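You operate a simulated robot arm through the tools that you are given. There is no shell and no other tool.

Carry out the task below with a simulated robot arm. There is one attempt and no reset: what you move stays moved.

Task
Swap the green coupling in the air port for the red coupling.
Fine: shut the tap and vent the line to nought first; green one to its holder, vent shut again.

It is judged by the outcome, as a careful person would: the job done as asked, and still so three seconds after it is handed in. It fails if anything else is knocked over, pushed out of place, dropped, spilled or broken.

Robot
A 6-joint arm with a two-finger parallel gripper, fixed in place. Base frame: the origin is on the floor under the middle of its stand, x ahead of it, y to its left, z up; the work surface is at about z = 0.8. Units: m, rad, N and s.
With the tool pointing down near the work surface it reaches from about 0.58 to 0.94 m from the base axis. Its first joint turns from -2.601 to 2.601 rad. Payload 3.43 kg.
The tool frame sits at the grasp point between the pads (the TCP): z along the fingers, y along the line on which they close. The tips reach 0.034 m beyond it. The gripper opens to 0.128 m. The fingers are 0.024 m wide and 0.012 m thick; the gripper's body (0.048 by 0.13 m) begins 0.096 m behind the TCP.
Orientation is that of the tool frame in the base frame, as a unit quaternion [x, y, z, w]. With the fingers straight down and closing along the base's y, the tool's x points along the base's -x, its y along +y and its z along -z.

Tools
- The arm moves only by the tool send_rows. Its argument "series" is a list of rows, each a list of 6 numbers: the shift along the tool's x, y, z in units of 40 mm (1.0 is 40 mm), then the turn, a rotation vector about the tool's x, y, z in units of 4 degrees (1.0 is 4 degrees). In form: [[tx, ty, tz, wx, wy, wz], ...]. A call has 1 to 20 rows; each row shifts and turns the commanded pose from where the row before left it, along the tool's axes as they then stand. "fingers" is the closure, from 0 (fully open) to 1 (shut), set as the call begins (left out, the last holds). A call with a number of a shift or a turn outside -1 to 1 is refused whole. Each row takes 0.2 s and may step no farther than 0.05 m and 0.15 rad from the row before; otherwise, or with a gripper value out of range, the whole call is refused. Where a pose cannot be reached the arm comes as near as it can. A force on the tool above 40 N (or 10 N above the force at the start of the call, whichever is more), or a blocked arm, ends the call early, and 0.2 s more pass. The fingers move at their own pace (about 0.108 m/s each) and stop on an object; they squeeze with about 39 N. The grip force told is the motor's: it shows also when the fingers shut on nothing. Time passes only in rows, and 0.2 s behind the last, so rows that do not move let the fingers close. The reply holds the time, the measured pose of the TCP, the force on the tool along the base axes, the opening and the grip force, in the units named above and with some noise, with the torque about the TCP (base axes, N m) and any sound that the robot's microphone picked up.
- Cameras (640 x 400 px; columns grow to the right, rows downward): "scene" is fixed at [0.0496, 0.6499, 1.4099]; the picture's right is [-0.17, -0.99, 0.00], its down [-0.81, 0.14, -0.56] and it looks along [0.56, -0.10, -0.83] (base axes); focal length 244 px, centre (320, 200). "wrist" rides on the gripper at [0.076, -0.011, -0.16] in the tool frame; the picture's right is [0.15, 0.99, 0.00], its down [-0.88, 0.13, -0.46] and it looks along [-0.45, 0.07, 0.89] (tool axes); focal length 234 px, centre (320, 200). There is no depth. A picture from a camera that has moved, and an enlarged one, comes with that camera's place and axes in the base frame and with its lens.
- get_image(camera): a new picture of that camera. No time passes.
- move_column(by): slides the trunk up (or, below 0, down) by that many m; the arm rides with it, the base frame stays. It gives what a move gives, with no picture.
- inspect(camera, box): a new picture of the part [left, top, right, bottom] of that camera's present view, enlarged. No time passes.
- finish_job(): hands the job in; it is judged then, once.

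Places have to be worked out from the pictures, the camera data and where the tool is seen. Open the gripper and draw the arm clear of the work before you hand the job in, unless the task says otherwise.

The tools are called after "Emit:" by a JSON object that holds its "fn" and its "kwargs". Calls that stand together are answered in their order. send_rows: Moves the arm, as the interface text tells. Its arguments: {"type":"object","properties":{"series":{"type":"array"},"fingers":{"type":"number"}},"required":["series"]} The other tools are called the same way: move_column (by) moves the trunk up or down; get_image (camera) takes a picture; inspect (camera, box) takes an enlarged picture of a part of a camera's view; finish_job () hands the job in.

At the start:

```text
time: 0.0
tool_pos: [0.3924, 0.4458, 1.1364]
orientation: [0.0, 1.0, 0.0, 0.0]
force: [-0.3, 0.1, 0.2]
moment: [0.05, -0.02, 0.01]
grip_width: 0.1281
gripper_force: 0.2
trunk travel left (down, up): [-0.625, 0.085]
```

scene: 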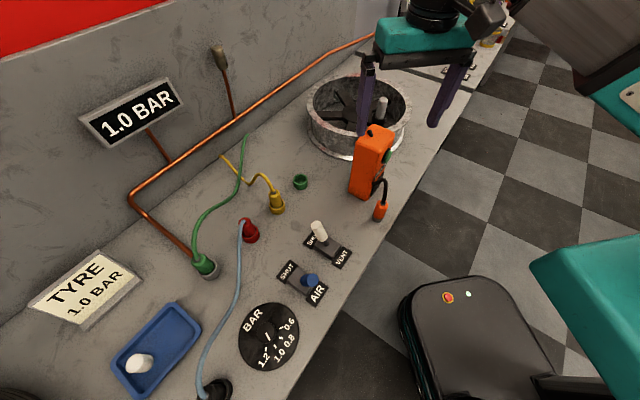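
wrist: 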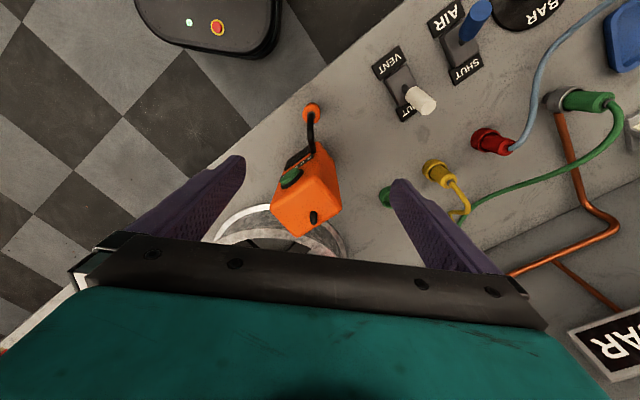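

I'll start by looking closely at the work area: couplings, valves, gauge and holders.

Emit:
{"fn": "inspect", "kwargs": {"camera": "scene", "box": [180, 140, 380, 300]}}

Emit:
{"fn": "inspect", "kwargs": {"camera": "scene", "box": [100, 220, 340, 400]}}

Emit:
{"fn": "inspect", "kwargs": {"camera": "scene", "box": [280, 60, 480, 230]}}

Emit:
{"fn": "inspect", "kwargs": {"camera": "wrist", "box": [360, 0, 640, 220]}}

```text
2.50 times, centred on (280, 220) of scene
camera zoom: at [0.0496, 0.6499, 1.4099], right [-0.17, -0.99, 0.0], down [-0.81, 0.14, -0.56], along [0.56, -0.1, -0.83], focal length 611 px, centre (420, 150)
```

zoom: 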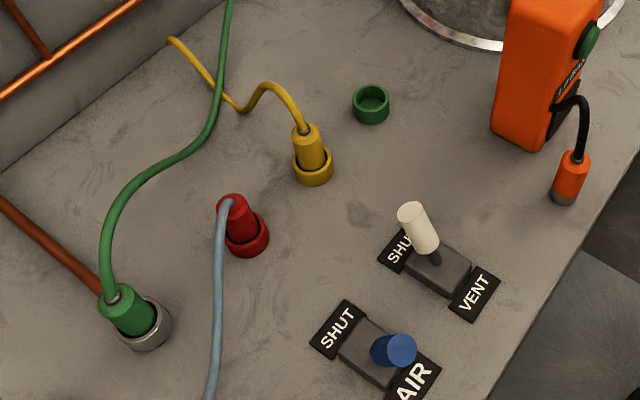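

```text
2.22 times, centred on (220, 310) of scene
camera zoom: at [0.0496, 0.6499, 1.4099], right [-0.17, -0.99, 0.0], down [-0.81, 0.14, -0.56], along [0.56, -0.1, -0.83], focal length 543 px, centre (542, -44)
```

zoom: 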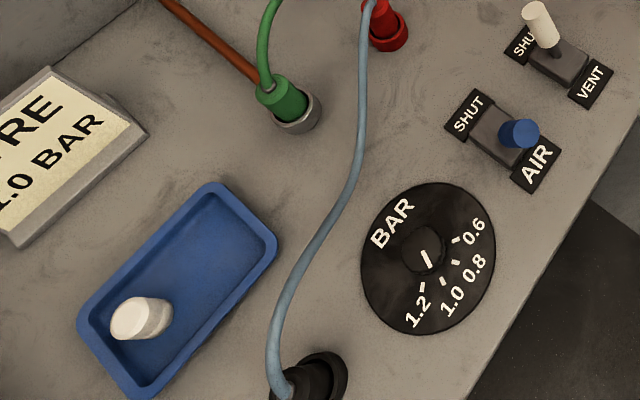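

```text
2.35 times, centred on (380, 145) of scene
camera zoom: at [0.0496, 0.6499, 1.4099], right [-0.17, -0.99, 0.0], down [-0.81, 0.14, -0.56], along [0.56, -0.1, -0.83], focal length 575 px, centre (179, 329)
```

zoom: 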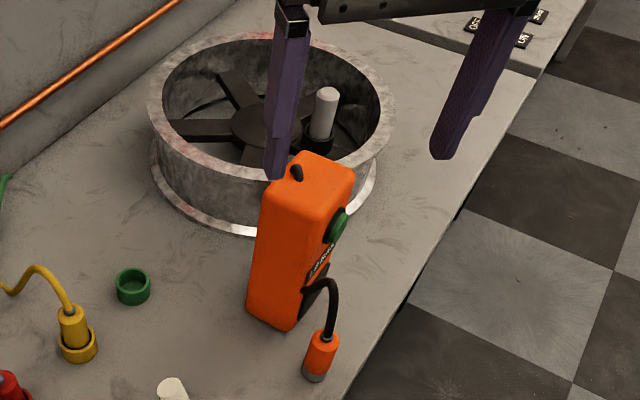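

```text
1.82 times, centred on (500, 110) of wrist
camera zoom: at [0.3161, 0.4339, 1.2958], right [-0.15, 0.99, 0.0], down [0.88, 0.13, 0.46], along [0.45, 0.07, -0.89], focal length 426 px, centre (-7, 364)
```

zoom: 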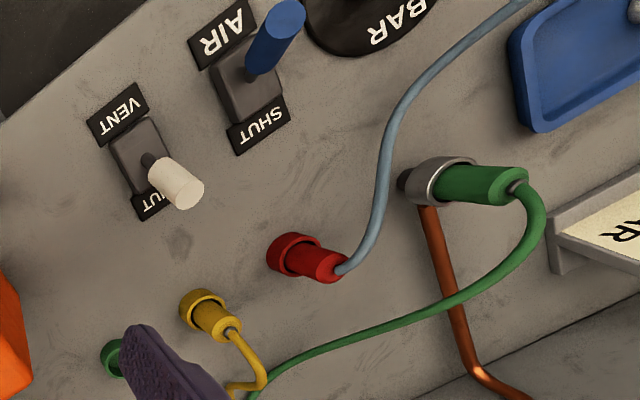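

The tap lever (blue) leans to AIR, the vent lever (white) to SHUT, and the board reads 1.0 BAR. I'll zoom in for precise locations of levers, port and couplings.

Emit:
{"fn": "inspect", "kwargs": {"camera": "scene", "box": [264, 210, 364, 310]}}

Emit:
{"fn": "inspect", "kwargs": {"camera": "scene", "box": [180, 200, 290, 290]}}

Emit:
{"fn": "inspect", "kwargs": {"camera": "scene", "box": [70, 40, 290, 200]}}

Emit:
{"fn": "inspect", "kwargs": {"camera": "scene", "box": [220, 290, 310, 380]}}

```text
4.00 times, centred on (314, 260) of scene
camera zoom: at [0.0496, 0.6499, 1.4099], right [-0.17, -0.99, 0.0], down [-0.81, 0.14, -0.56], along [0.56, -0.1, -0.83], focal length 978 px, centre (344, -40)
```

zoom: 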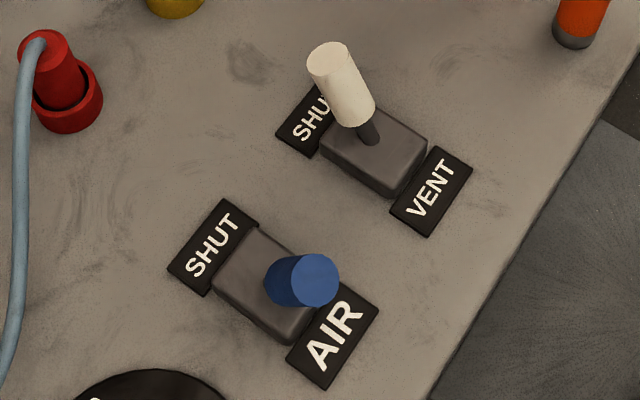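

```text
4.44 times, centred on (235, 245) of scene
camera zoom: at [0.0496, 0.6499, 1.4099], right [-0.17, -0.99, 0.0], down [-0.81, 0.14, -0.56], along [0.56, -0.1, -0.83], focal length 1086 px, centre (698, 0)
```

zoom: 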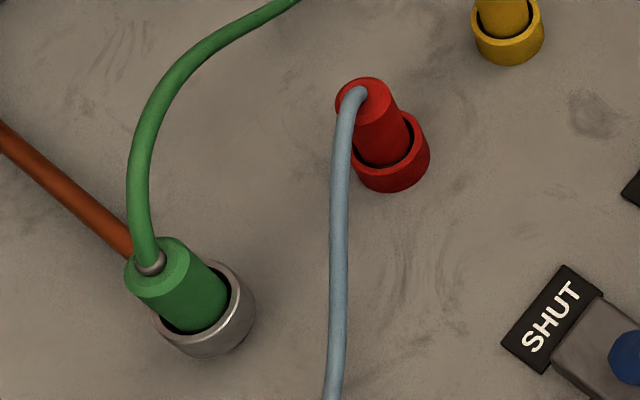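

```text
2.50 times, centred on (180, 120) of scene
camera zoom: at [0.0496, 0.6499, 1.4099], right [-0.17, -0.99, 0.0], down [-0.81, 0.14, -0.56], along [0.56, -0.1, -0.83], focal length 611 px, centre (670, 400)
```

zoom: 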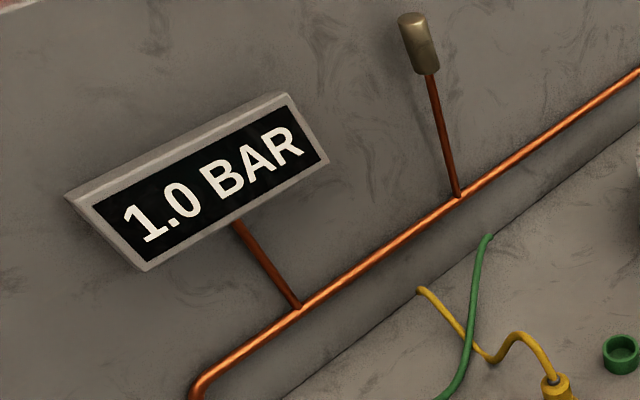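

```text
4.44 times, centred on (265, 335) of scene
camera zoom: at [0.0496, 0.6499, 1.4099], right [-0.17, -0.99, 0.0], down [-0.81, 0.14, -0.56], along [0.56, -0.1, -0.83], focal length 1086 px, centre (564, -400)
```

zoom: 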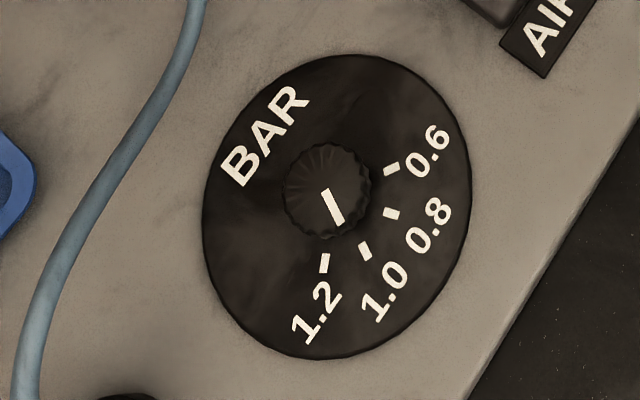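

Calculated from both views: the tap lever pivots near (0.225, 0.665), vent lever near (0.304, 0.587), with the bench turned 45°. I'll move the gripper high above the levers for a better wrist view before touching anything.

Emit:
{"fn": "send_rows", "kwargs": {"series": [[0.75, 0.65, 0, 0, 0, 0], [0.75, 0.65, 0, 0, 0, 0], [0.75, 0.65, 0, 0, 0, 0], [0.75, 0.65, 0, 0, 0, 0], [0.75, 0.65, 0, 0, 0, 0], [0, 0, 0, 0, 0, 0]], "fingers": 1}}

Emit:
{"fn": "get_image", "kwargs": {"camera": "wrist"}}

Emit:
{"fn": "get_image", "kwargs": {"camera": "scene"}}

```text
time: 1.4
tool_pos: [0.2425, 0.5765, 1.1365]
orientation: [0.0, 1.0, 0.0, 0.0]
force: [-0.1, 0.0, -0.8]
moment: [0.0, -0.01, 0.0]
grip_width: 0.0
gripper_force: 33.1
trunk travel left (down, up): [-0.625, 0.085]
```

```text
taken
camera wrist: at [0.166, 0.5639, 1.2963], right [-0.15, 0.99, 0.0], down [0.88, 0.13, 0.46], along [0.45, 0.07, -0.89], focal length 234 px, centre (320, 200)
```

wrist: 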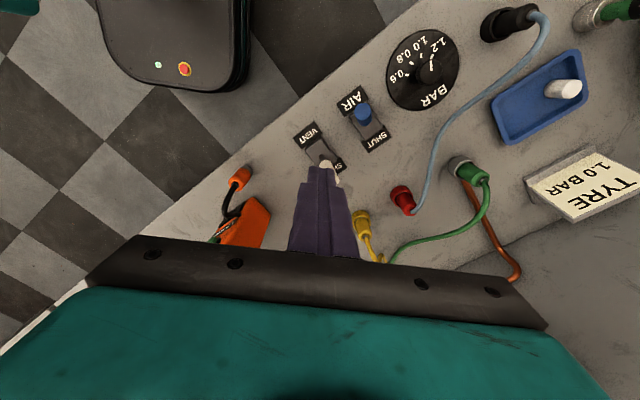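

```text
taken
```

scene: 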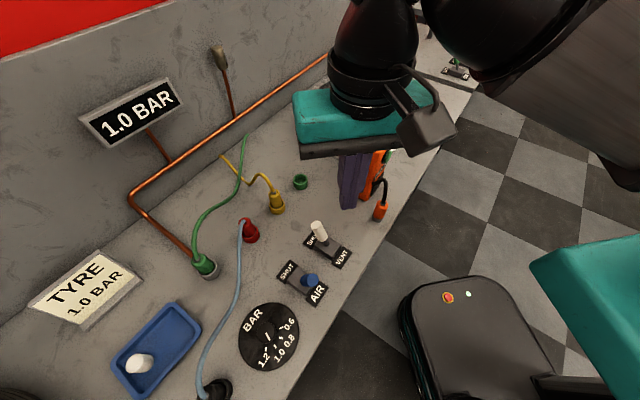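

Motion tracks as commanded. I'll inspect the wrist view for the levers, port, and the other green item at the upper right.

Emit:
{"fn": "inspect", "kwargs": {"camera": "wrist", "box": [480, 0, 640, 100]}}

Emit:
{"fn": "inspect", "kwargs": {"camera": "wrist", "box": [290, 80, 410, 180]}}

Emit:
{"fn": "inspect", "kwargs": {"camera": "wrist", "box": [340, 140, 520, 260]}}

```text
4.00 times, centred on (560, 50) of wrist
camera zoom: at [0.166, 0.5639, 1.2963], right [-0.15, 0.99, 0.0], down [0.88, 0.13, 0.46], along [0.45, 0.07, -0.89], focal length 937 px, centre (-640, 800)
```

zoom: 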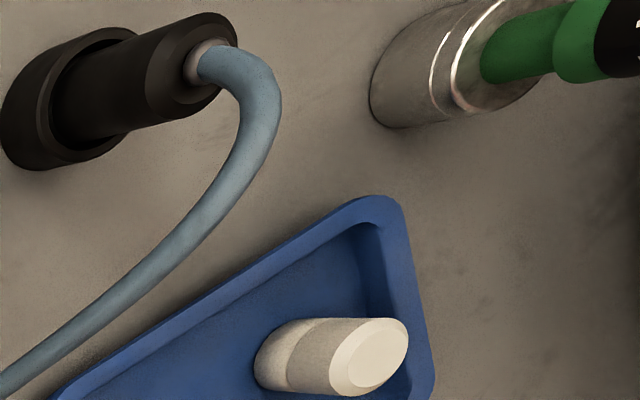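

```text
4.00 times, centred on (350, 130) of wrist
camera zoom: at [0.166, 0.5639, 1.2963], right [-0.15, 0.99, 0.0], down [0.88, 0.13, 0.46], along [0.45, 0.07, -0.89], focal length 937 px, centre (200, 480)
```

zoom: 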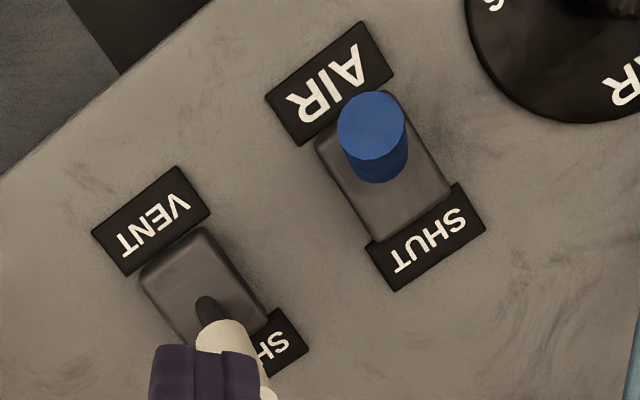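

```text
3.33 times, centred on (430, 200) of wrist
camera zoom: at [0.166, 0.5639, 1.2963], right [-0.15, 0.99, 0.0], down [0.88, 0.13, 0.46], along [0.45, 0.07, -0.89], focal length 781 px, centre (-47, 200)
```

zoom: 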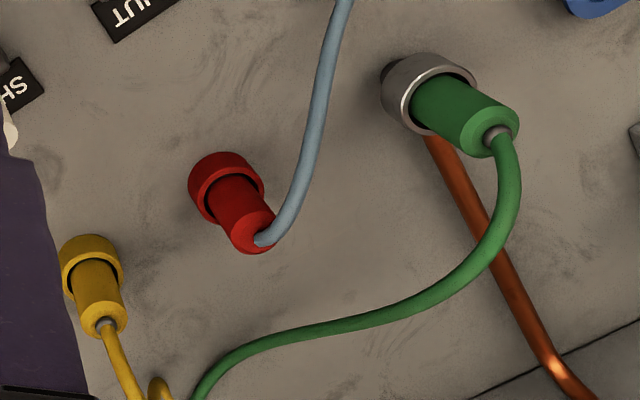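

The blue tip sits at about (0.197, 0.638, 0.907), leaning about 25° to AIR. I'll turn the tool 45° so the closed fingers present a flat face along the lever's swing.

Emit:
{"fn": "send_rows", "kwargs": {"series": [[0, 0, 0, 0, 0, -0.9375], [0, 0, 0, 0, 0, -0.9375], [0, 0, 0, 0, 0, -0.9375], [0, 0, 0, 0, 0, -0.9375], [0, 0, 0, 0, 0, -0.9375], [0, 0, 0, 0, 0, -0.9375], [0, 0, 0, 0, 0, -0.9375], [0, 0, 0, 0, 0, -0.9375], [0, 0, 0, 0, 0, -0.9375], [0, 0, 0, 0, 0, -0.9375], [0, 0, 0, 0, 0, -0.9375], [0, 0, 0, 0, 0, -0.9375], [0, 0, 0, 0, 0, 0]]}}

```text
time: 3.3
tool_pos: [0.2412, 0.5777, 1.1342]
orientation: [-0.259, 0.966, 0.002, -0.002]
force: [-10.7, 9.7, 0.6]
moment: [-1.82, -2.02, -1.38]
grip_width: 0.0
gripper_force: 33.2
trunk travel left (down, up): [-0.625, 0.085]
stopped in row 9: the force on the tool passed its limit at 76 N (the readings are from after the stop); the commanded pose is now the measured one
```

The turn was stopped by a force after about 30°; I'll look at what it touched before moving on.

Emit:
{"fn": "get_image", "kwargs": {"camera": "scene"}}

Emit:
{"fn": "get_image", "kwargs": {"camera": "wrist"}}

```text
taken
```

scene: 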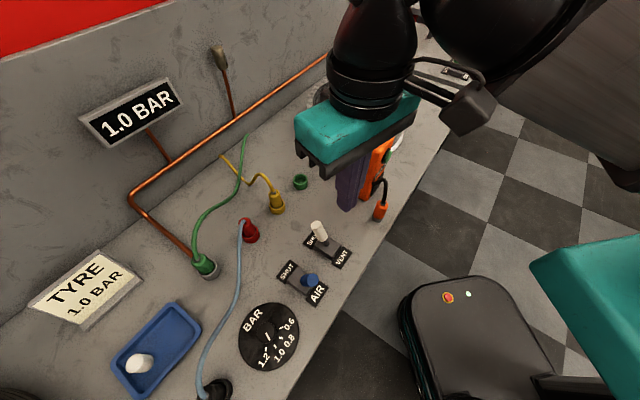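

```text
taken
camera wrist: at [0.1815, 0.5284, 1.2954], right [-0.62, 0.78, 0.0], down [0.7, 0.55, 0.46], along [0.35, 0.29, -0.89], focal length 234 px, centre (320, 200)
```

wrist: 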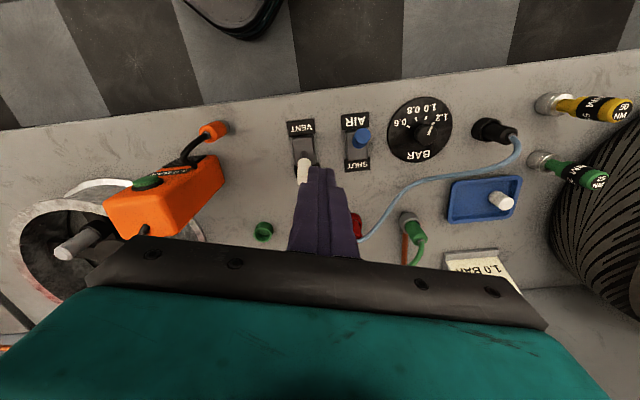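

The camera housing on the gripper touched the arm's own forearm, nothing on the bench was touched. I'll turn back the other way, so that tool y lies along the lever swing direction instead (camera on the far side from the forearm).

Emit:
{"fn": "send_rows", "kwargs": {"series": [[0, 0, 0, 0, 0, 0.9375], [0, 0, 0, 0, 0, 0.9375], [0, 0, 0, 0, 0, 0.9375], [0, 0, 0, 0, 0, 0.9375], [0, 0, 0, 0, 0, 0.9375], [0, 0, 0, 0, 0, 0.9375], [0, 0, 0, 0, 0, 0.9375], [0, 0, 0, 0, 0, 0.9375], [0, 0, 0, 0, 0, 0.9375], [0, 0, 0, 0, 0, 0.9375], [0, 0, 0, 0, 0, 0.9375], [0, 0, 0, 0, 0, 0.9375], [0, 0, 0, 0, 0, 0.9375], [0, 0, 0, 0, 0, 0.9375], [0, 0, 0, 0, 0, 0.9375], [0, 0, 0, 0, 0, 0.9375], [0, 0, 0, 0, 0, 0.9375], [0, 0, 0, 0, 0, 0.9375], [0, 0, 0, 0, 0, 0.9375], [0, 0, 0, 0, 0, 0.9375]]}}

Emit:
{"fn": "get_image", "kwargs": {"camera": "scene"}}

Emit:
{"fn": "get_image", "kwargs": {"camera": "wrist"}}

```text
time: 7.5
tool_pos: [0.2416, 0.5771, 1.1348]
orientation: [0.382, 0.924, 0.0, -0.001]
force: [0.2, 0.3, -0.2]
moment: [0.0, 0.0, -0.01]
grip_width: 0.0001
gripper_force: 32.5
trunk travel left (down, up): [-0.625, 0.085]
```

```text
taken
```

scene: 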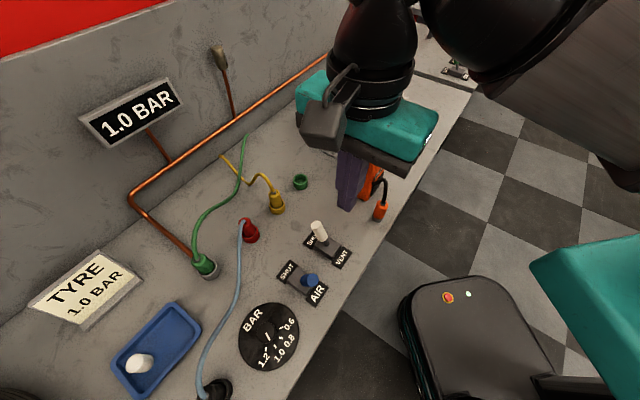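

```text
taken
camera wrist: at [0.1797, 0.6215, 1.2959], right [0.59, 0.8, 0.0], down [0.72, -0.53, 0.45], along [0.36, -0.27, -0.89], focal length 234 px, centre (320, 200)
```

wrist: 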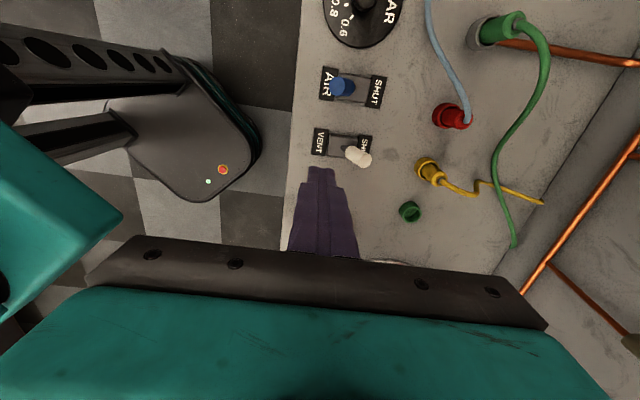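

Clear and free now, tool y points along the swing toward SHUT. Next I move to the AIR side of the blue lever and descend beside it.

Emit:
{"fn": "send_rows", "kwargs": {"series": [[0.61, -0.23, 0, 0, 0, 0], [0.61, -0.23, 0, 0, 0, 0], [0.61, -0.23, 0, 0, 0, 0], [0, 0, 0.8, 0, 0, 0], [0, 0, 0.8, 0, 0, 0], [0, 0, 0.8, 0, 0, 0], [0, 0, 0.8, 0, 0, 0], [0, 0, 0.8, 0, 0, 0], [0, 0, 0.6, 0, 0, 0], [0, 0, 0, 0, 0, 0]]}}

Emit:
{"fn": "get_image", "kwargs": {"camera": "scene"}}

Emit:
{"fn": "get_image", "kwargs": {"camera": "wrist"}}

```text
time: 9.7
tool_pos: [0.1683, 0.6099, 0.9487]
orientation: [0.382, 0.924, 0.001, -0.002]
force: [0.7, 0.2, 0.5]
moment: [-0.01, 0.02, 0.01]
grip_width: 0.0001
gripper_force: 33.1
trunk travel left (down, up): [-0.625, 0.085]
```

```text
taken
```

scene: 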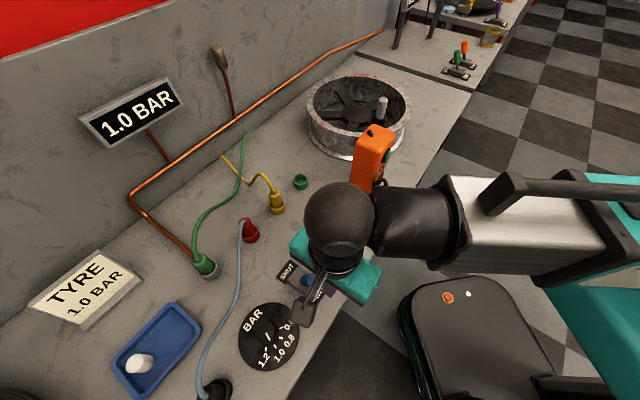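

```text
taken
camera wrist: at [0.1072, 0.6544, 1.1093], right [0.59, 0.8, 0.0], down [0.72, -0.53, 0.45], along [0.36, -0.27, -0.89], focal length 234 px, centre (320, 200)
```

wrist: 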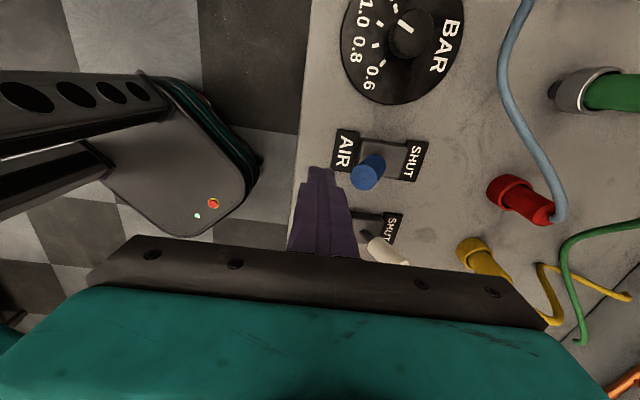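

The fingers are on the AIR side of the lever with about 2 cm clearance. I'll lower to z≈0.90 and then push slowly toward SHUT.

Emit:
{"fn": "send_rows", "kwargs": {"series": [[0, 0, 0.6, 0, 0, 0], [0, 0, 0.57, 0, 0, 0], [0, 0.4, 0, 0, 0, 0], [0, 0.3, 0, 0, 0, 0], [0, 0.25, 0, 0, 0, 0], [0, 0.25, 0, 0, 0, 0], [0, 0.25, 0, 0, 0, 0], [0, 0, 0, 0, 0, 0]]}}

Emit:
{"fn": "get_image", "kwargs": {"camera": "wrist"}}

Emit:
{"fn": "get_image", "kwargs": {"camera": "scene"}}

```text
time: 11.5
tool_pos: [0.2093, 0.6513, 0.9044]
orientation: [0.382, 0.924, 0.001, -0.003]
force: [-1.0, 0.6, 1.0]
moment: [0.01, 0.03, 0.01]
grip_width: 0.0
gripper_force: 33.1
trunk travel left (down, up): [-0.625, 0.085]
```

```text
taken
camera wrist: at [0.1491, 0.6953, 1.0652], right [0.59, 0.8, 0.0], down [0.72, -0.53, 0.45], along [0.36, -0.27, -0.89], focal length 234 px, centre (320, 200)
```

wrist: 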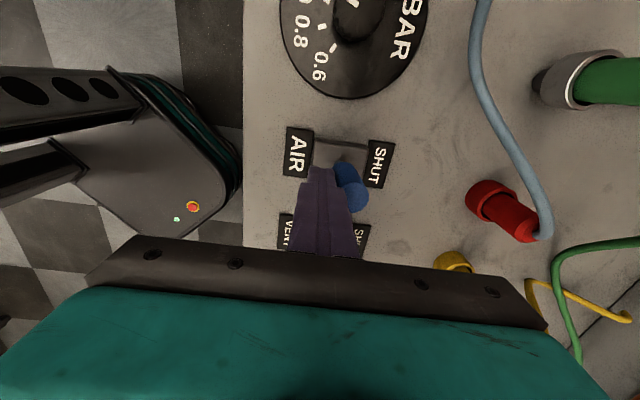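

```text
taken
```

scene: 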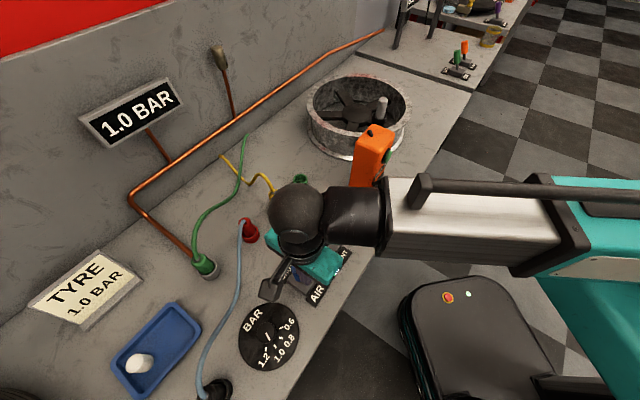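

The lever is moving; TCP is still ~2 cm short of where I expect the SHUT stop. I'll continue pushing gently.

Emit:
{"fn": "send_rows", "kwargs": {"series": [[0, 0.12, 0, 0, 0, 0], [0, 0.12, 0, 0, 0, 0], [0, 0.1, 0, 0, 0, 0], [0, 0.08, 0, 0, 0, 0], [0, 0, 0, 0, 0, 0]]}}

Emit:
{"fn": "inspect", "kwargs": {"camera": "wrist", "box": [250, 100, 430, 220]}}

```text
time: 12.7
tool_pos: [0.2223, 0.6636, 0.9047]
orientation: [0.382, 0.924, 0.001, -0.002]
force: [0.2, -0.5, -0.2]
moment: [0.02, 0.01, 0.0]
grip_width: 0.0001
gripper_force: 32.9
trunk travel left (down, up): [-0.625, 0.085]
```

```text
3.33 times, centred on (340, 160) of wrist
camera zoom: at [0.1609, 0.7071, 1.0653], right [0.59, 0.8, 0.0], down [0.72, -0.53, 0.45], along [0.36, -0.27, -0.89], focal length 781 px, centre (253, 333)
```

zoom: 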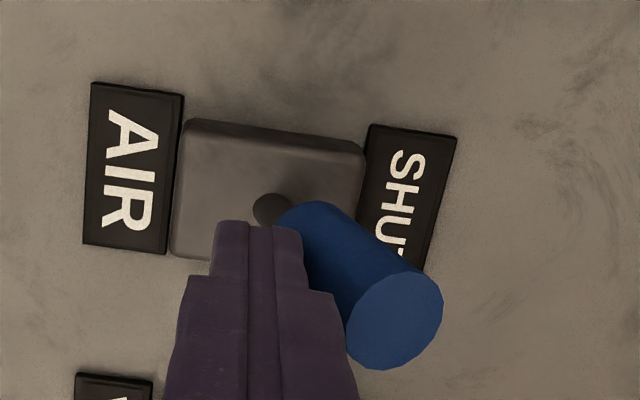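

The lever now leans to SHUT (tip about +0.027 m past pivot), but no stop force yet. I'll nudge a little more to make sure it's at its end.

Emit:
{"fn": "send_rows", "kwargs": {"series": [[0, 0.1, 0, 0, 0, 0], [0, 0, 0, 0, 0, 0]]}}

Emit:
{"fn": "inspect", "kwargs": {"camera": "wrist", "box": [250, 100, 430, 220]}}

Emit:
{"fn": "inspect", "kwargs": {"camera": "scene", "box": [70, 40, 290, 200]}}

```text
time: 13.3
tool_pos: [0.2249, 0.667, 0.9055]
orientation: [0.382, 0.924, 0.002, -0.002]
force: [0.3, 0.3, -0.6]
moment: [0.01, 0.0, -0.01]
grip_width: 0.0002
gripper_force: 32.6
trunk travel left (down, up): [-0.625, 0.085]
```

```text
3.33 times, centred on (340, 160) of wrist
camera zoom: at [0.1633, 0.7105, 1.0657], right [0.59, 0.8, 0.0], down [0.72, -0.53, 0.45], along [0.36, -0.27, -0.89], focal length 781 px, centre (253, 333)
```

zoom: 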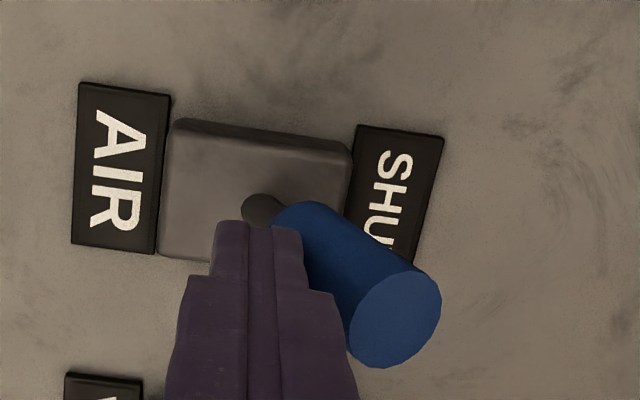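

```text
2.50 times, centred on (180, 120) of scene
camera zoom: at [0.0496, 0.6499, 1.4099], right [-0.17, -0.99, 0.0], down [-0.81, 0.14, -0.56], along [0.56, -0.1, -0.83], focal length 611 px, centre (670, 400)
```

zoom: 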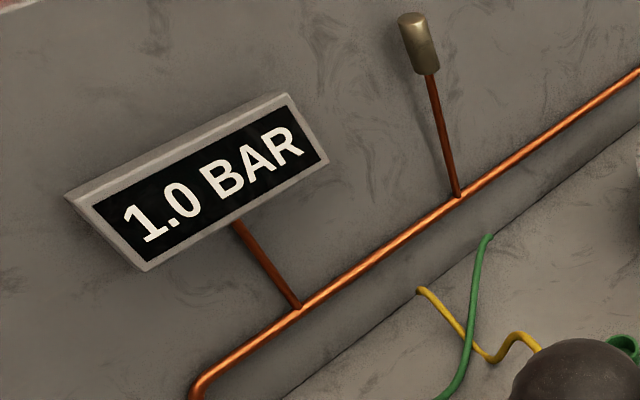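

The handle is still following the finger with no resistance, so it's not at the stop yet. Continue in small steps.

Emit:
{"fn": "send_rows", "kwargs": {"series": [[0, 0.1, 0, 0, 0, 0], [0, 0.1, 0, 0, 0, 0], [0, 0, 0, 0, 0, 0]]}}

Emit:
{"fn": "inspect", "kwargs": {"camera": "wrist", "box": [250, 100, 430, 220]}}

```text
time: 14.1
tool_pos: [0.2258, 0.6676, 0.907]
orientation: [0.381, 0.925, -0.004, -0.002]
force: [-24.4, -21.3, -5.3]
moment: [-0.72, 0.87, -0.05]
grip_width: 0.0001
gripper_force: 33.2
trunk travel left (down, up): [-0.625, 0.085]
```

```text
3.33 times, centred on (340, 160) of wrist
camera zoom: at [0.1655, 0.7132, 1.0663], right [0.59, 0.81, -0.01], down [0.72, -0.53, 0.45], along [0.36, -0.27, -0.89], focal length 781 px, centre (253, 333)
```

zoom: 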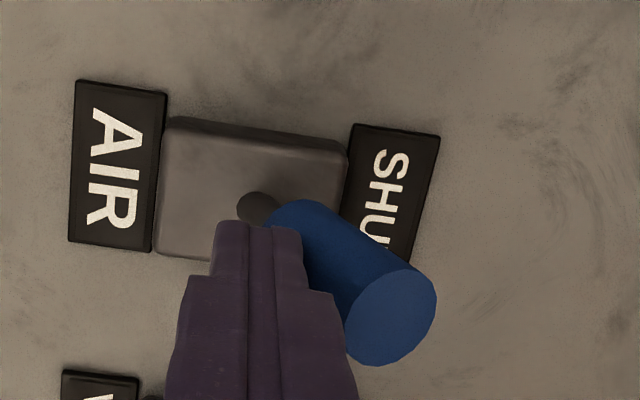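

Firm stop reached (about 32 N), so the tap is fully shut. I back off, rise clear and go over to the SHUT side of the white vent lever.

Emit:
{"fn": "send_rows", "kwargs": {"series": [[0, -0.4, 0, 0, 0, 0], [0, -0.4, 0, 0, 0, 0], [0, 0, -0.9, 0, 0, 0], [0, 0, -0.9, 0, 0, 0], [0, 0, -0.9, 0, 0, 0], [-0.7, 0.65, 0, 0, 0, 0], [-0.7, 0.65, 0, 0, 0, 0], [-0.7, 0.65, 0, 0, 0, 0], [-0.7, 0.65, 0, 0, 0, 0], [0, 0, 0, 0, 0, 0]]}}

Emit:
{"fn": "get_image", "kwargs": {"camera": "wrist"}}

Emit:
{"fn": "get_image", "kwargs": {"camera": "scene"}}

```text
time: 16.3
tool_pos: [0.3629, 0.6442, 1.0125]
orientation: [0.381, 0.925, 0.001, -0.002]
force: [-0.1, 0.0, 0.2]
moment: [-0.02, 0.05, -0.02]
grip_width: 0.0
gripper_force: 33.5
trunk travel left (down, up): [-0.625, 0.085]
```

```text
taken
camera wrist: at [0.3004, 0.6883, 1.1732], right [0.59, 0.8, 0.0], down [0.72, -0.53, 0.45], along [0.36, -0.27, -0.89], focal length 234 px, centre (320, 200)
```

wrist: 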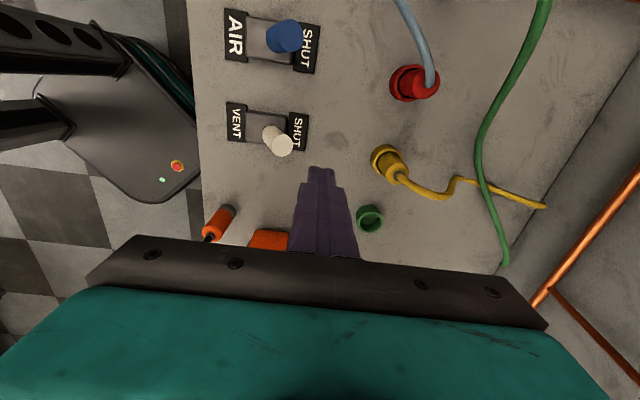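

```text
taken
```

scene: 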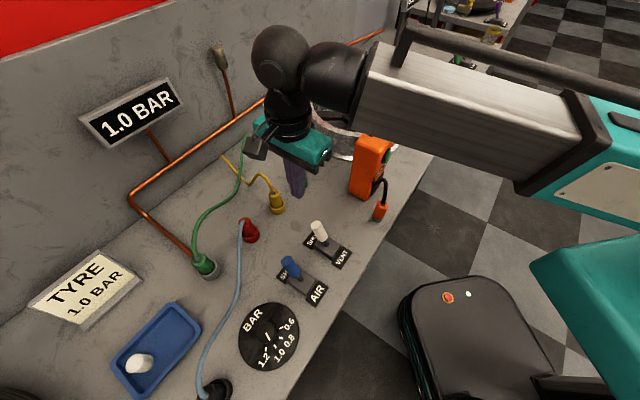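

Blue lever confirmed leaning to SHUT. The fingers are on the wall side of the white lever; I descend and push it toward VENT.

Emit:
{"fn": "send_rows", "kwargs": {"series": [[0, 0, 0.9, 0, 0, 0], [0, 0, 0.9, 0, 0, 0], [0, 0, 0.88, 0, 0, 0], [0, -0.3, 0, 0, 0, 0], [0, -0.3, 0, 0, 0, 0], [0, -0.3, 0, 0, 0, 0], [0, -0.3, 0, 0, 0, 0], [0, -0.3, 0, 0, 0, 0], [0, -0.25, 0, 0, 0, 0], [0, 0, 0, 0, 0, 0]]}}

Emit:
{"fn": "inspect", "kwargs": {"camera": "wrist", "box": [220, 100, 420, 220]}}

Emit:
{"fn": "get_image", "kwargs": {"camera": "scene"}}

```text
time: 18.5
tool_pos: [0.3118, 0.5936, 0.9046]
orientation: [0.382, 0.924, -0.001, -0.002]
force: [0.6, 0.1, -0.8]
moment: [-0.01, -0.01, 0.0]
grip_width: 0.0001
gripper_force: 32.8
trunk travel left (down, up): [-0.625, 0.085]
```

```text
3.20 times, centred on (320, 160) of wrist
camera zoom: at [0.2505, 0.6381, 1.065], right [0.59, 0.8, 0.0], down [0.72, -0.53, 0.45], along [0.36, -0.27, -0.89], focal length 749 px, centre (320, 328)
```

zoom: 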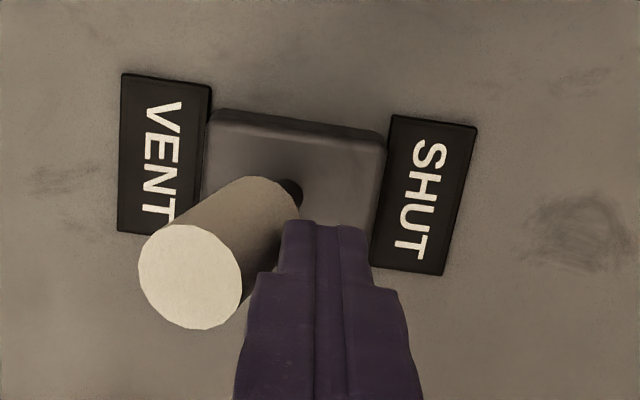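

```text
taken
```

scene: 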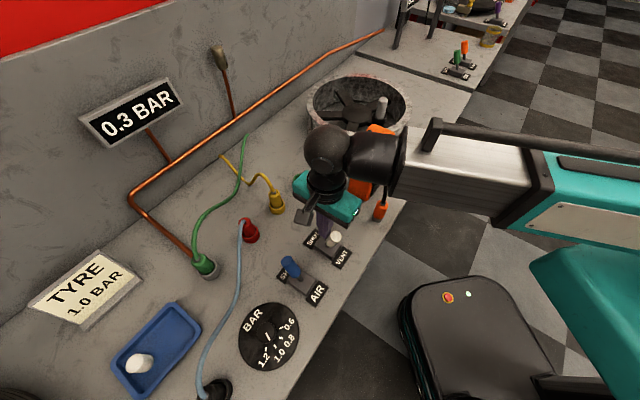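

The board is dropping (0.3 BAR), so the vent is opening. I'll push the lever the last centimetre to its stop.

Emit:
{"fn": "send_rows", "kwargs": {"series": [[0, -0.1, 0, 0, 0, 0], [0, -0.1, 0, 0, 0, 0], [0, -0.1, 0, 0, 0, 0], [0, 0, 0, 0, 0, 0]]}}

Emit:
{"fn": "inspect", "kwargs": {"camera": "wrist", "box": [220, 100, 420, 220]}}

Emit:
{"fn": "inspect", "kwargs": {"camera": "scene", "box": [70, 40, 290, 200]}}

```text
time: 19.5
tool_pos: [0.3039, 0.5863, 0.9055]
orientation: [0.382, 0.924, 0.001, -0.002]
force: [5.0, 4.4, 0.5]
moment: [0.1, -0.17, 0.02]
grip_width: 0.0002
gripper_force: 32.8
trunk travel left (down, up): [-0.625, 0.085]
```

```text
3.20 times, centred on (320, 160) of wrist
camera zoom: at [0.2422, 0.6304, 1.0655], right [0.59, 0.8, 0.0], down [0.72, -0.53, 0.45], along [0.36, -0.27, -0.89], focal length 749 px, centre (320, 328)
```

zoom: 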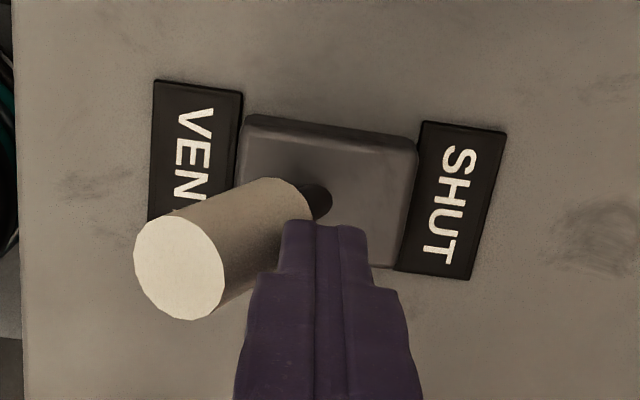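

```text
2.50 times, centred on (180, 120) of scene
camera zoom: at [0.0496, 0.6499, 1.4099], right [-0.17, -0.99, 0.0], down [-0.81, 0.14, -0.56], along [0.56, -0.1, -0.83], focal length 611 px, centre (670, 400)
```

zoom: 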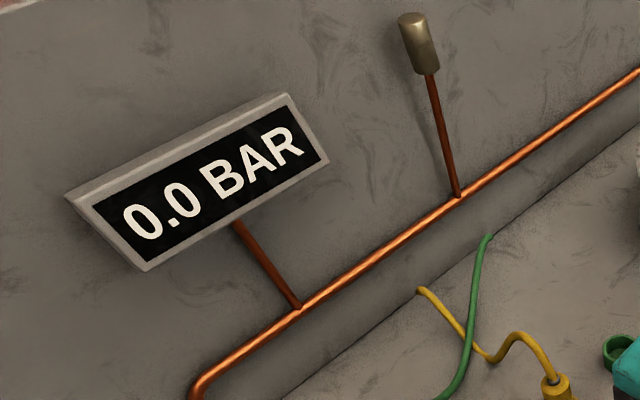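

Display reads 0.0 BAR and the vent lever is on its stop. I back off, lift, and move over toward the port, then turn the tool so the fingers close along base y (across the hose runs).

Emit:
{"fn": "send_rows", "kwargs": {"series": [[0, 0.5, 0, 0, 0, 0], [0, 0.2, -0.9, 0, 0, 0], [0, 0, -0.9, 0, 0, 0], [0, 0, -0.9, 0, 0, 0], [0, 0, -0.9, 0, 0, 0], [0, 0, -0.9, 0, 0, 0], [0.75, 0.5, 0, 0, 0, 0], [0.75, 0.5, 0, 0, 0, 0], [0.75, 0.5, 0, 0, 0, 0], [0.75, 0.5, 0, 0, 0, 0], [0.75, 0.5, 0, 0, 0, 0], [0, 0, 0, 0, 0, 0]]}}

Emit:
{"fn": "send_rows", "kwargs": {"series": [[0, 0, 0, 0, 0, -0.9375], [0, 0, 0, 0, 0, -0.9375], [0, 0, 0, 0, 0, -0.9375], [0, 0, 0, 0, 0, -0.9375], [0, 0, 0, 0, 0, -0.9375], [0, 0, 0, 0, 0, -0.9375], [0, 0, 0, 0, 0, -0.9375], [0, 0, 0, 0, 0, -0.9375], [0, 0, 0, 0, 0, -0.9375], [0, 0, 0, 0, 0, -0.9375], [0, 0, 0, 0, 0, -0.9375], [0, 0, 0, 0, 0, -0.9375], [0, 0, 0, 0, 0, 0]]}}

Emit:
{"fn": "get_image", "kwargs": {"camera": "wrist"}}

Emit:
{"fn": "get_image", "kwargs": {"camera": "scene"}}

```text
time: 22.1
tool_pos: [0.2859, 0.7838, 1.0852]
orientation: [0.382, 0.924, 0.001, -0.002]
force: [-0.8, 0.1, 0.7]
moment: [0.0, -0.02, 0.0]
grip_width: 0.0001
gripper_force: 33.0
trunk travel left (down, up): [-0.625, 0.085]
```

```text
time: 24.9
tool_pos: [0.2883, 0.7815, 1.0851]
orientation: [-0.002, 1.0, 0.002, -0.002]
force: [0.0, 0.4, -0.2]
moment: [0.0, 0.02, -0.04]
grip_width: 0.0
gripper_force: 33.0
trunk travel left (down, up): [-0.625, 0.085]
```

```text
taken
camera wrist: at [0.2121, 0.7685, 1.2463], right [-0.15, 0.99, 0.0], down [0.88, 0.13, 0.45], along [0.45, 0.07, -0.89], focal length 234 px, centre (320, 200)
```

wrist: 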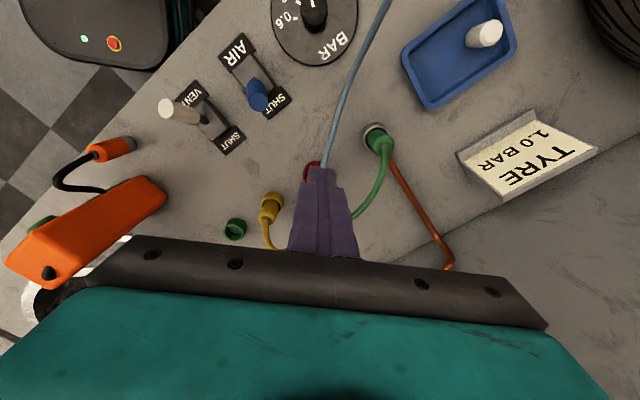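

```text
taken
```

scene: 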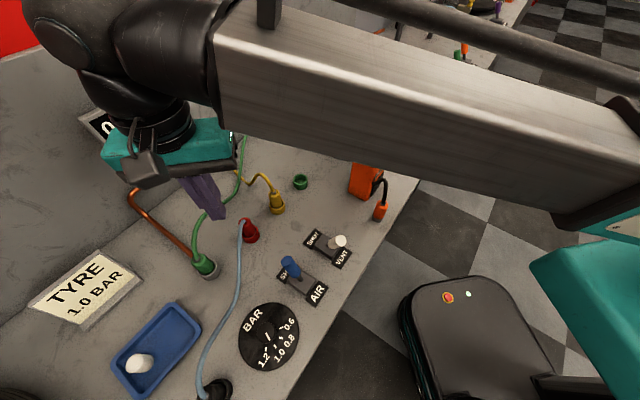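

The rotation went cleanly. I'll zoom the wrist view on the green coupling, red coupling and green holder for precise positions.

Emit:
{"fn": "inspect", "kwargs": {"camera": "wrist", "box": [330, 100, 430, 220]}}

Emit:
{"fn": "inspect", "kwargs": {"camera": "wrist", "box": [210, 170, 310, 260]}}

```text
3.33 times, centred on (380, 160) of wrist
camera zoom: at [0.2121, 0.7685, 1.2463], right [-0.15, 0.99, 0.0], down [0.88, 0.13, 0.45], along [0.45, 0.07, -0.89], focal length 781 px, centre (120, 333)
```

zoom: 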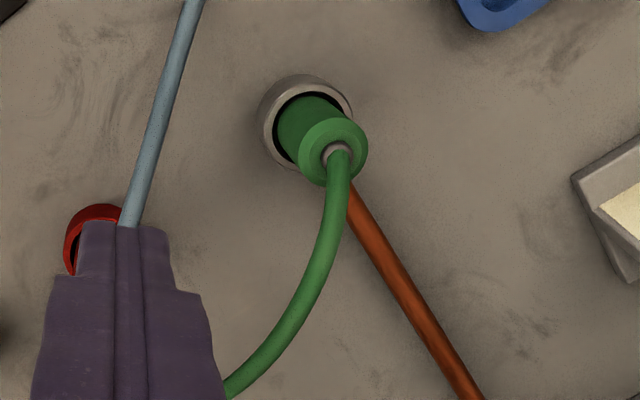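

```text
4.44 times, centred on (260, 215) of wrist
camera zoom: at [0.2121, 0.7685, 1.2463], right [-0.15, 0.99, 0.0], down [0.88, 0.13, 0.45], along [0.45, 0.07, -0.89], focal length 1041 px, centre (587, 133)
```

zoom: 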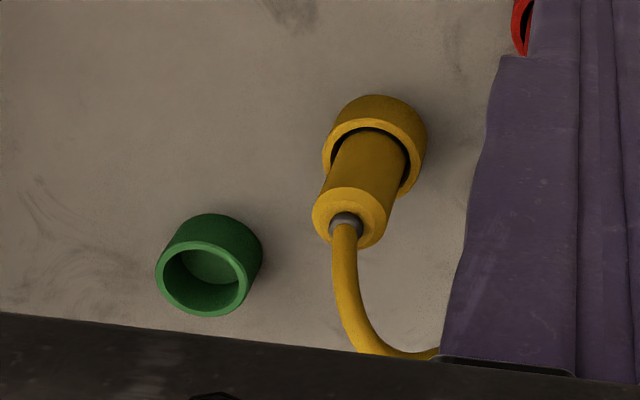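

Port is at about (0.2845, 0.881), rim z≈0.826, coupling about 31 mm wide with top at z≈0.888. I'll move over it with fingers partly open and check alignment from above.

Emit:
{"fn": "send_rows", "kwargs": {"series": [[0.03, 0.7, 0, 0, 0, 0], [0.03, 0.7, 0, 0, 0, 0], [0.02, 0.6, 0.3, 0, 0, 0], [0.02, 0.49, 0.4, 0, 0, 0], [0, 0, 0.4, 0, 0, 0], [0, 0, 0.4, 0, 0, 0], [0, 0, 0, 0, 0, 0]], "fingers": 0.42}}

Emit:
{"fn": "get_image", "kwargs": {"camera": "wrist"}}

Emit:
{"fn": "get_image", "kwargs": {"camera": "scene"}}

```text
time: 26.5
tool_pos: [0.2767, 0.857, 1.0227]
orientation: [-0.002, 1.0, 0.002, -0.001]
force: [0.3, 0.5, 0.0]
moment: [0.01, 0.0, 0.0]
grip_width: 0.0743
gripper_force: 0.1
out of reach, approached as far as the arm can: row 3, 4
trunk travel left (down, up): [-0.625, 0.085]
```

```text
taken
camera wrist: at [0.2013, 0.8439, 1.1828], right [-0.15, 0.99, 0.0], down [0.88, 0.13, 0.45], along [0.45, 0.07, -0.89], focal length 234 px, centre (320, 200)
```

wrist: 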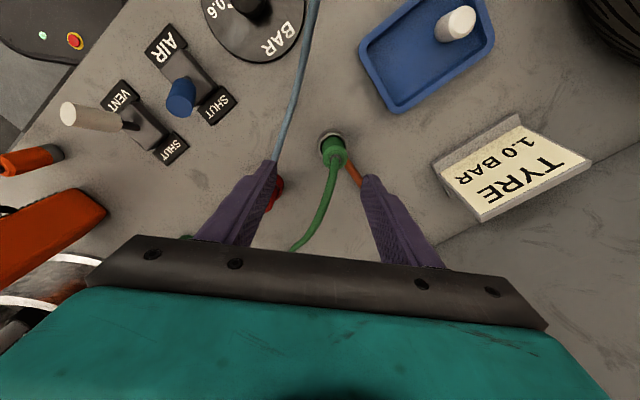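

```text
taken
```

scene: 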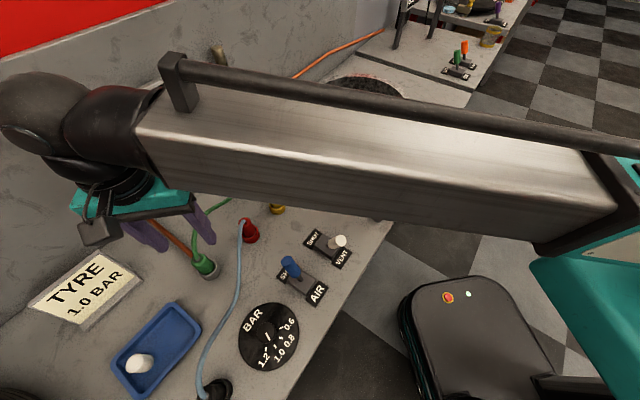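

The target is just out of reach at this height; reach grows as the wrist gets lower relative to the shoulder, so I'll raise the trunk by 0.08 m, which lifts the arm straight up, then come down.

Emit:
{"fn": "move_column", "kwargs": {"by": 0.08}}

```text
time: 27.7
tool_pos: [0.2767, 0.8561, 1.1022]
orientation: [0.0, 1.0, 0.002, -0.001]
force: [0.0, 0.0, -0.4]
moment: [0.02, -0.04, -0.02]
grip_width: 0.0739
gripper_force: 0.1
trunk travel left (down, up): [-0.705, 0.005]
```

Trunk is up. Now I go straight down to z≈1.0 first, then extend to the port position.

Emit:
{"fn": "send_rows", "kwargs": {"series": [[0, 0, 0.85, 0, 0, 0], [0, 0, 0.85, 0, 0, 0], [0, 0, 0.8, 0, 0, 0], [-0.1, 0.3, 0, 0, 0, 0], [-0.1, 0.32, 0, 0, 0, 0], [0, 0, 0, 0, 0, 0]]}}

Emit:
{"fn": "get_image", "kwargs": {"camera": "wrist"}}

```text
time: 29.1
tool_pos: [0.2808, 0.867, 1.0029]
orientation: [-0.001, 1.0, 0.003, -0.001]
force: [0.9, 0.4, -0.7]
moment: [-0.01, 0.03, -0.01]
grip_width: 0.074
gripper_force: 0.1
out of reach, approached as far as the arm can: row 5
trunk travel left (down, up): [-0.705, 0.005]
```

```text
taken
camera wrist: at [0.205, 0.8538, 1.1631], right [-0.15, 0.99, 0.01], down [0.88, 0.13, 0.45], along [0.45, 0.07, -0.89], focal length 234 px, centre (320, 200)
```

wrist: 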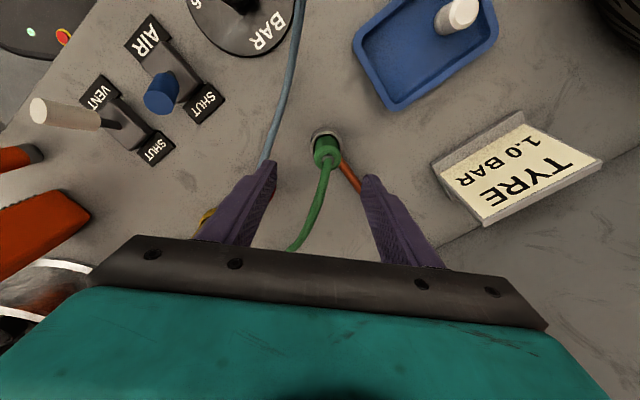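

Reach at this height ends at r≈0.911; it should extend as I go lower. I'll zoom to refine alignment before descending.

Emit:
{"fn": "inspect", "kwargs": {"camera": "wrist", "box": [270, 110, 390, 210]}}

```text
4.00 times, centred on (330, 160) of wrist
camera zoom: at [0.205, 0.8538, 1.1631], right [-0.15, 0.99, 0.01], down [0.88, 0.13, 0.45], along [0.45, 0.07, -0.89], focal length 937 px, centre (280, 360)
```

zoom: 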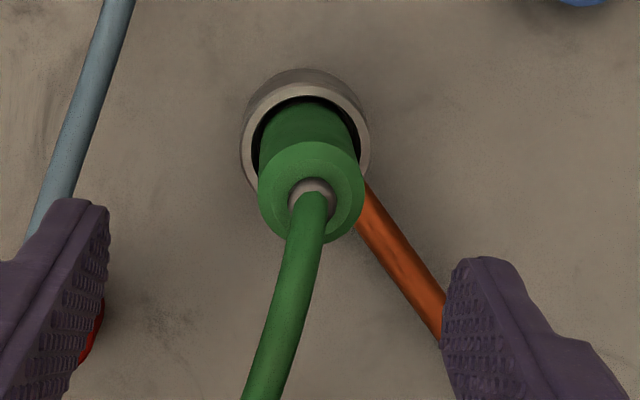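

Closer view puts the coupling at about (0.287, 0.876). Fingers straddle it, so I'll lower to z≈0.93 and then centre.

Emit:
{"fn": "send_rows", "kwargs": {"series": [[0, 0, 0.6, 0, 0, 0], [0, 0, 0.6, 0, 0, 0], [0, 0, 0.6, 0, 0, 0], [-0.08, 0.12, 0, 0, 0, 0], [-0.07, 0.1, 0, 0, 0, 0], [0, 0, 0, 0, 0, 0]]}}

Emit:
{"fn": "inspect", "kwargs": {"camera": "wrist", "box": [220, 100, 420, 260]}}

Emit:
{"fn": "get_image", "kwargs": {"camera": "scene"}}

```text
time: 30.5
tool_pos: [0.2815, 0.8646, 0.9311]
orientation: [-0.001, 1.0, 0.002, 0.0]
force: [0.0, -0.5, 0.8]
moment: [-0.01, -0.02, 0.01]
grip_width: 0.0741
gripper_force: 0.1
out of reach, approached as far as the arm can: row 4, 5
trunk travel left (down, up): [-0.705, 0.005]
```

```text
2.50 times, centred on (320, 180) of wrist
camera zoom: at [0.2059, 0.8521, 1.0912], right [-0.15, 0.99, 0.01], down [0.88, 0.13, 0.45], along [0.45, 0.07, -0.89], focal length 585 px, centre (320, 250)
```

zoom: 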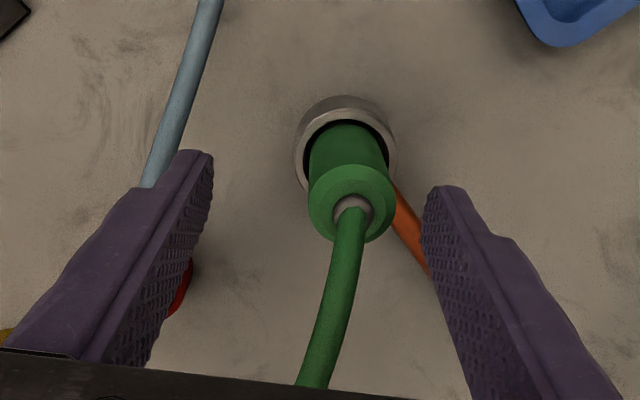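

```text
taken
```

scene: 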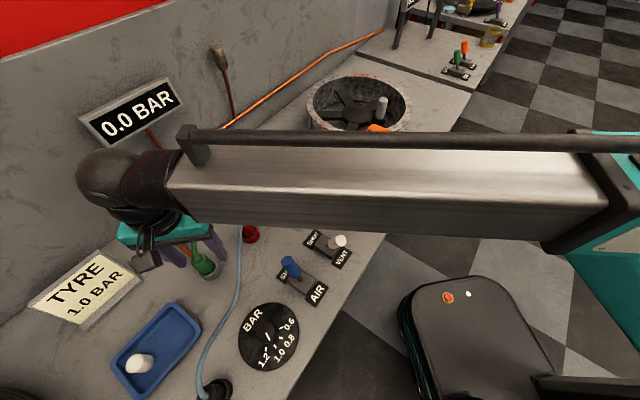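

Reach saturates near r≈0.911 here; the port is at r≈0.923. I'll test whether a bit lower gives more reach while still straddling the coupling with clearance.

Emit:
{"fn": "send_rows", "kwargs": {"series": [[0, 0, 0.4, 0, 0, 0], [0, 0, 0.35, 0, 0, 0], [-0.03, 0.1, 0, 0, 0, 0], [-0.03, 0.1, 0, 0, 0, 0], [-0.03, 0.1, 0, 0, 0, 0], [0, 0, 0, 0, 0, 0]]}}

```text
time: 31.9
tool_pos: [0.2805, 0.8641, 0.9006]
orientation: [0.0, 1.0, 0.003, -0.001]
force: [0.2, 0.5, 0.6]
moment: [0.01, 0.02, -0.01]
grip_width: 0.0739
gripper_force: 0.1
out of reach, approached as far as the arm can: row 3, 4, 5
trunk travel left (down, up): [-0.705, 0.005]
```

Still limited at r≈0.909, so a small outward tilt of the tool will be needed. Let me look at how the hose sits relative to the palm and how the arm stands.

Emit:
{"fn": "inspect", "kwargs": {"camera": "scene", "box": [90, 130, 290, 290]}}

Emit:
{"fn": "get_image", "kwargs": {"camera": "wrist"}}

```text
2.50 times, centred on (190, 210) of scene
camera zoom: at [0.0496, 0.6499, 1.4099], right [-0.17, -0.99, 0.0], down [-0.81, 0.14, -0.56], along [0.56, -0.1, -0.83], focal length 611 px, centre (645, 175)
```

zoom: 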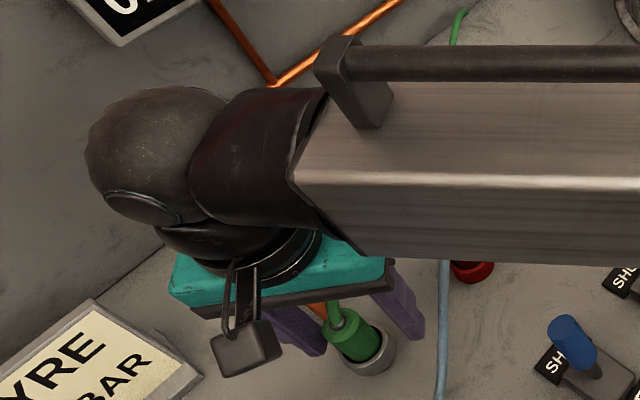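

```text
taken
camera wrist: at [0.2048, 0.8501, 1.0625], right [-0.15, 0.99, 0.01], down [0.88, 0.13, 0.45], along [0.45, 0.07, -0.89], focal length 234 px, centre (320, 200)
```

wrist: 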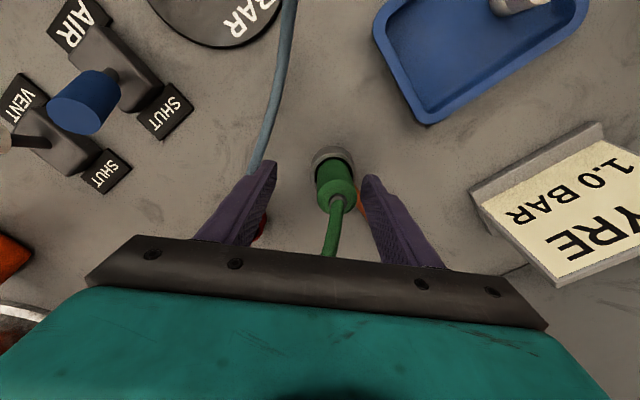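

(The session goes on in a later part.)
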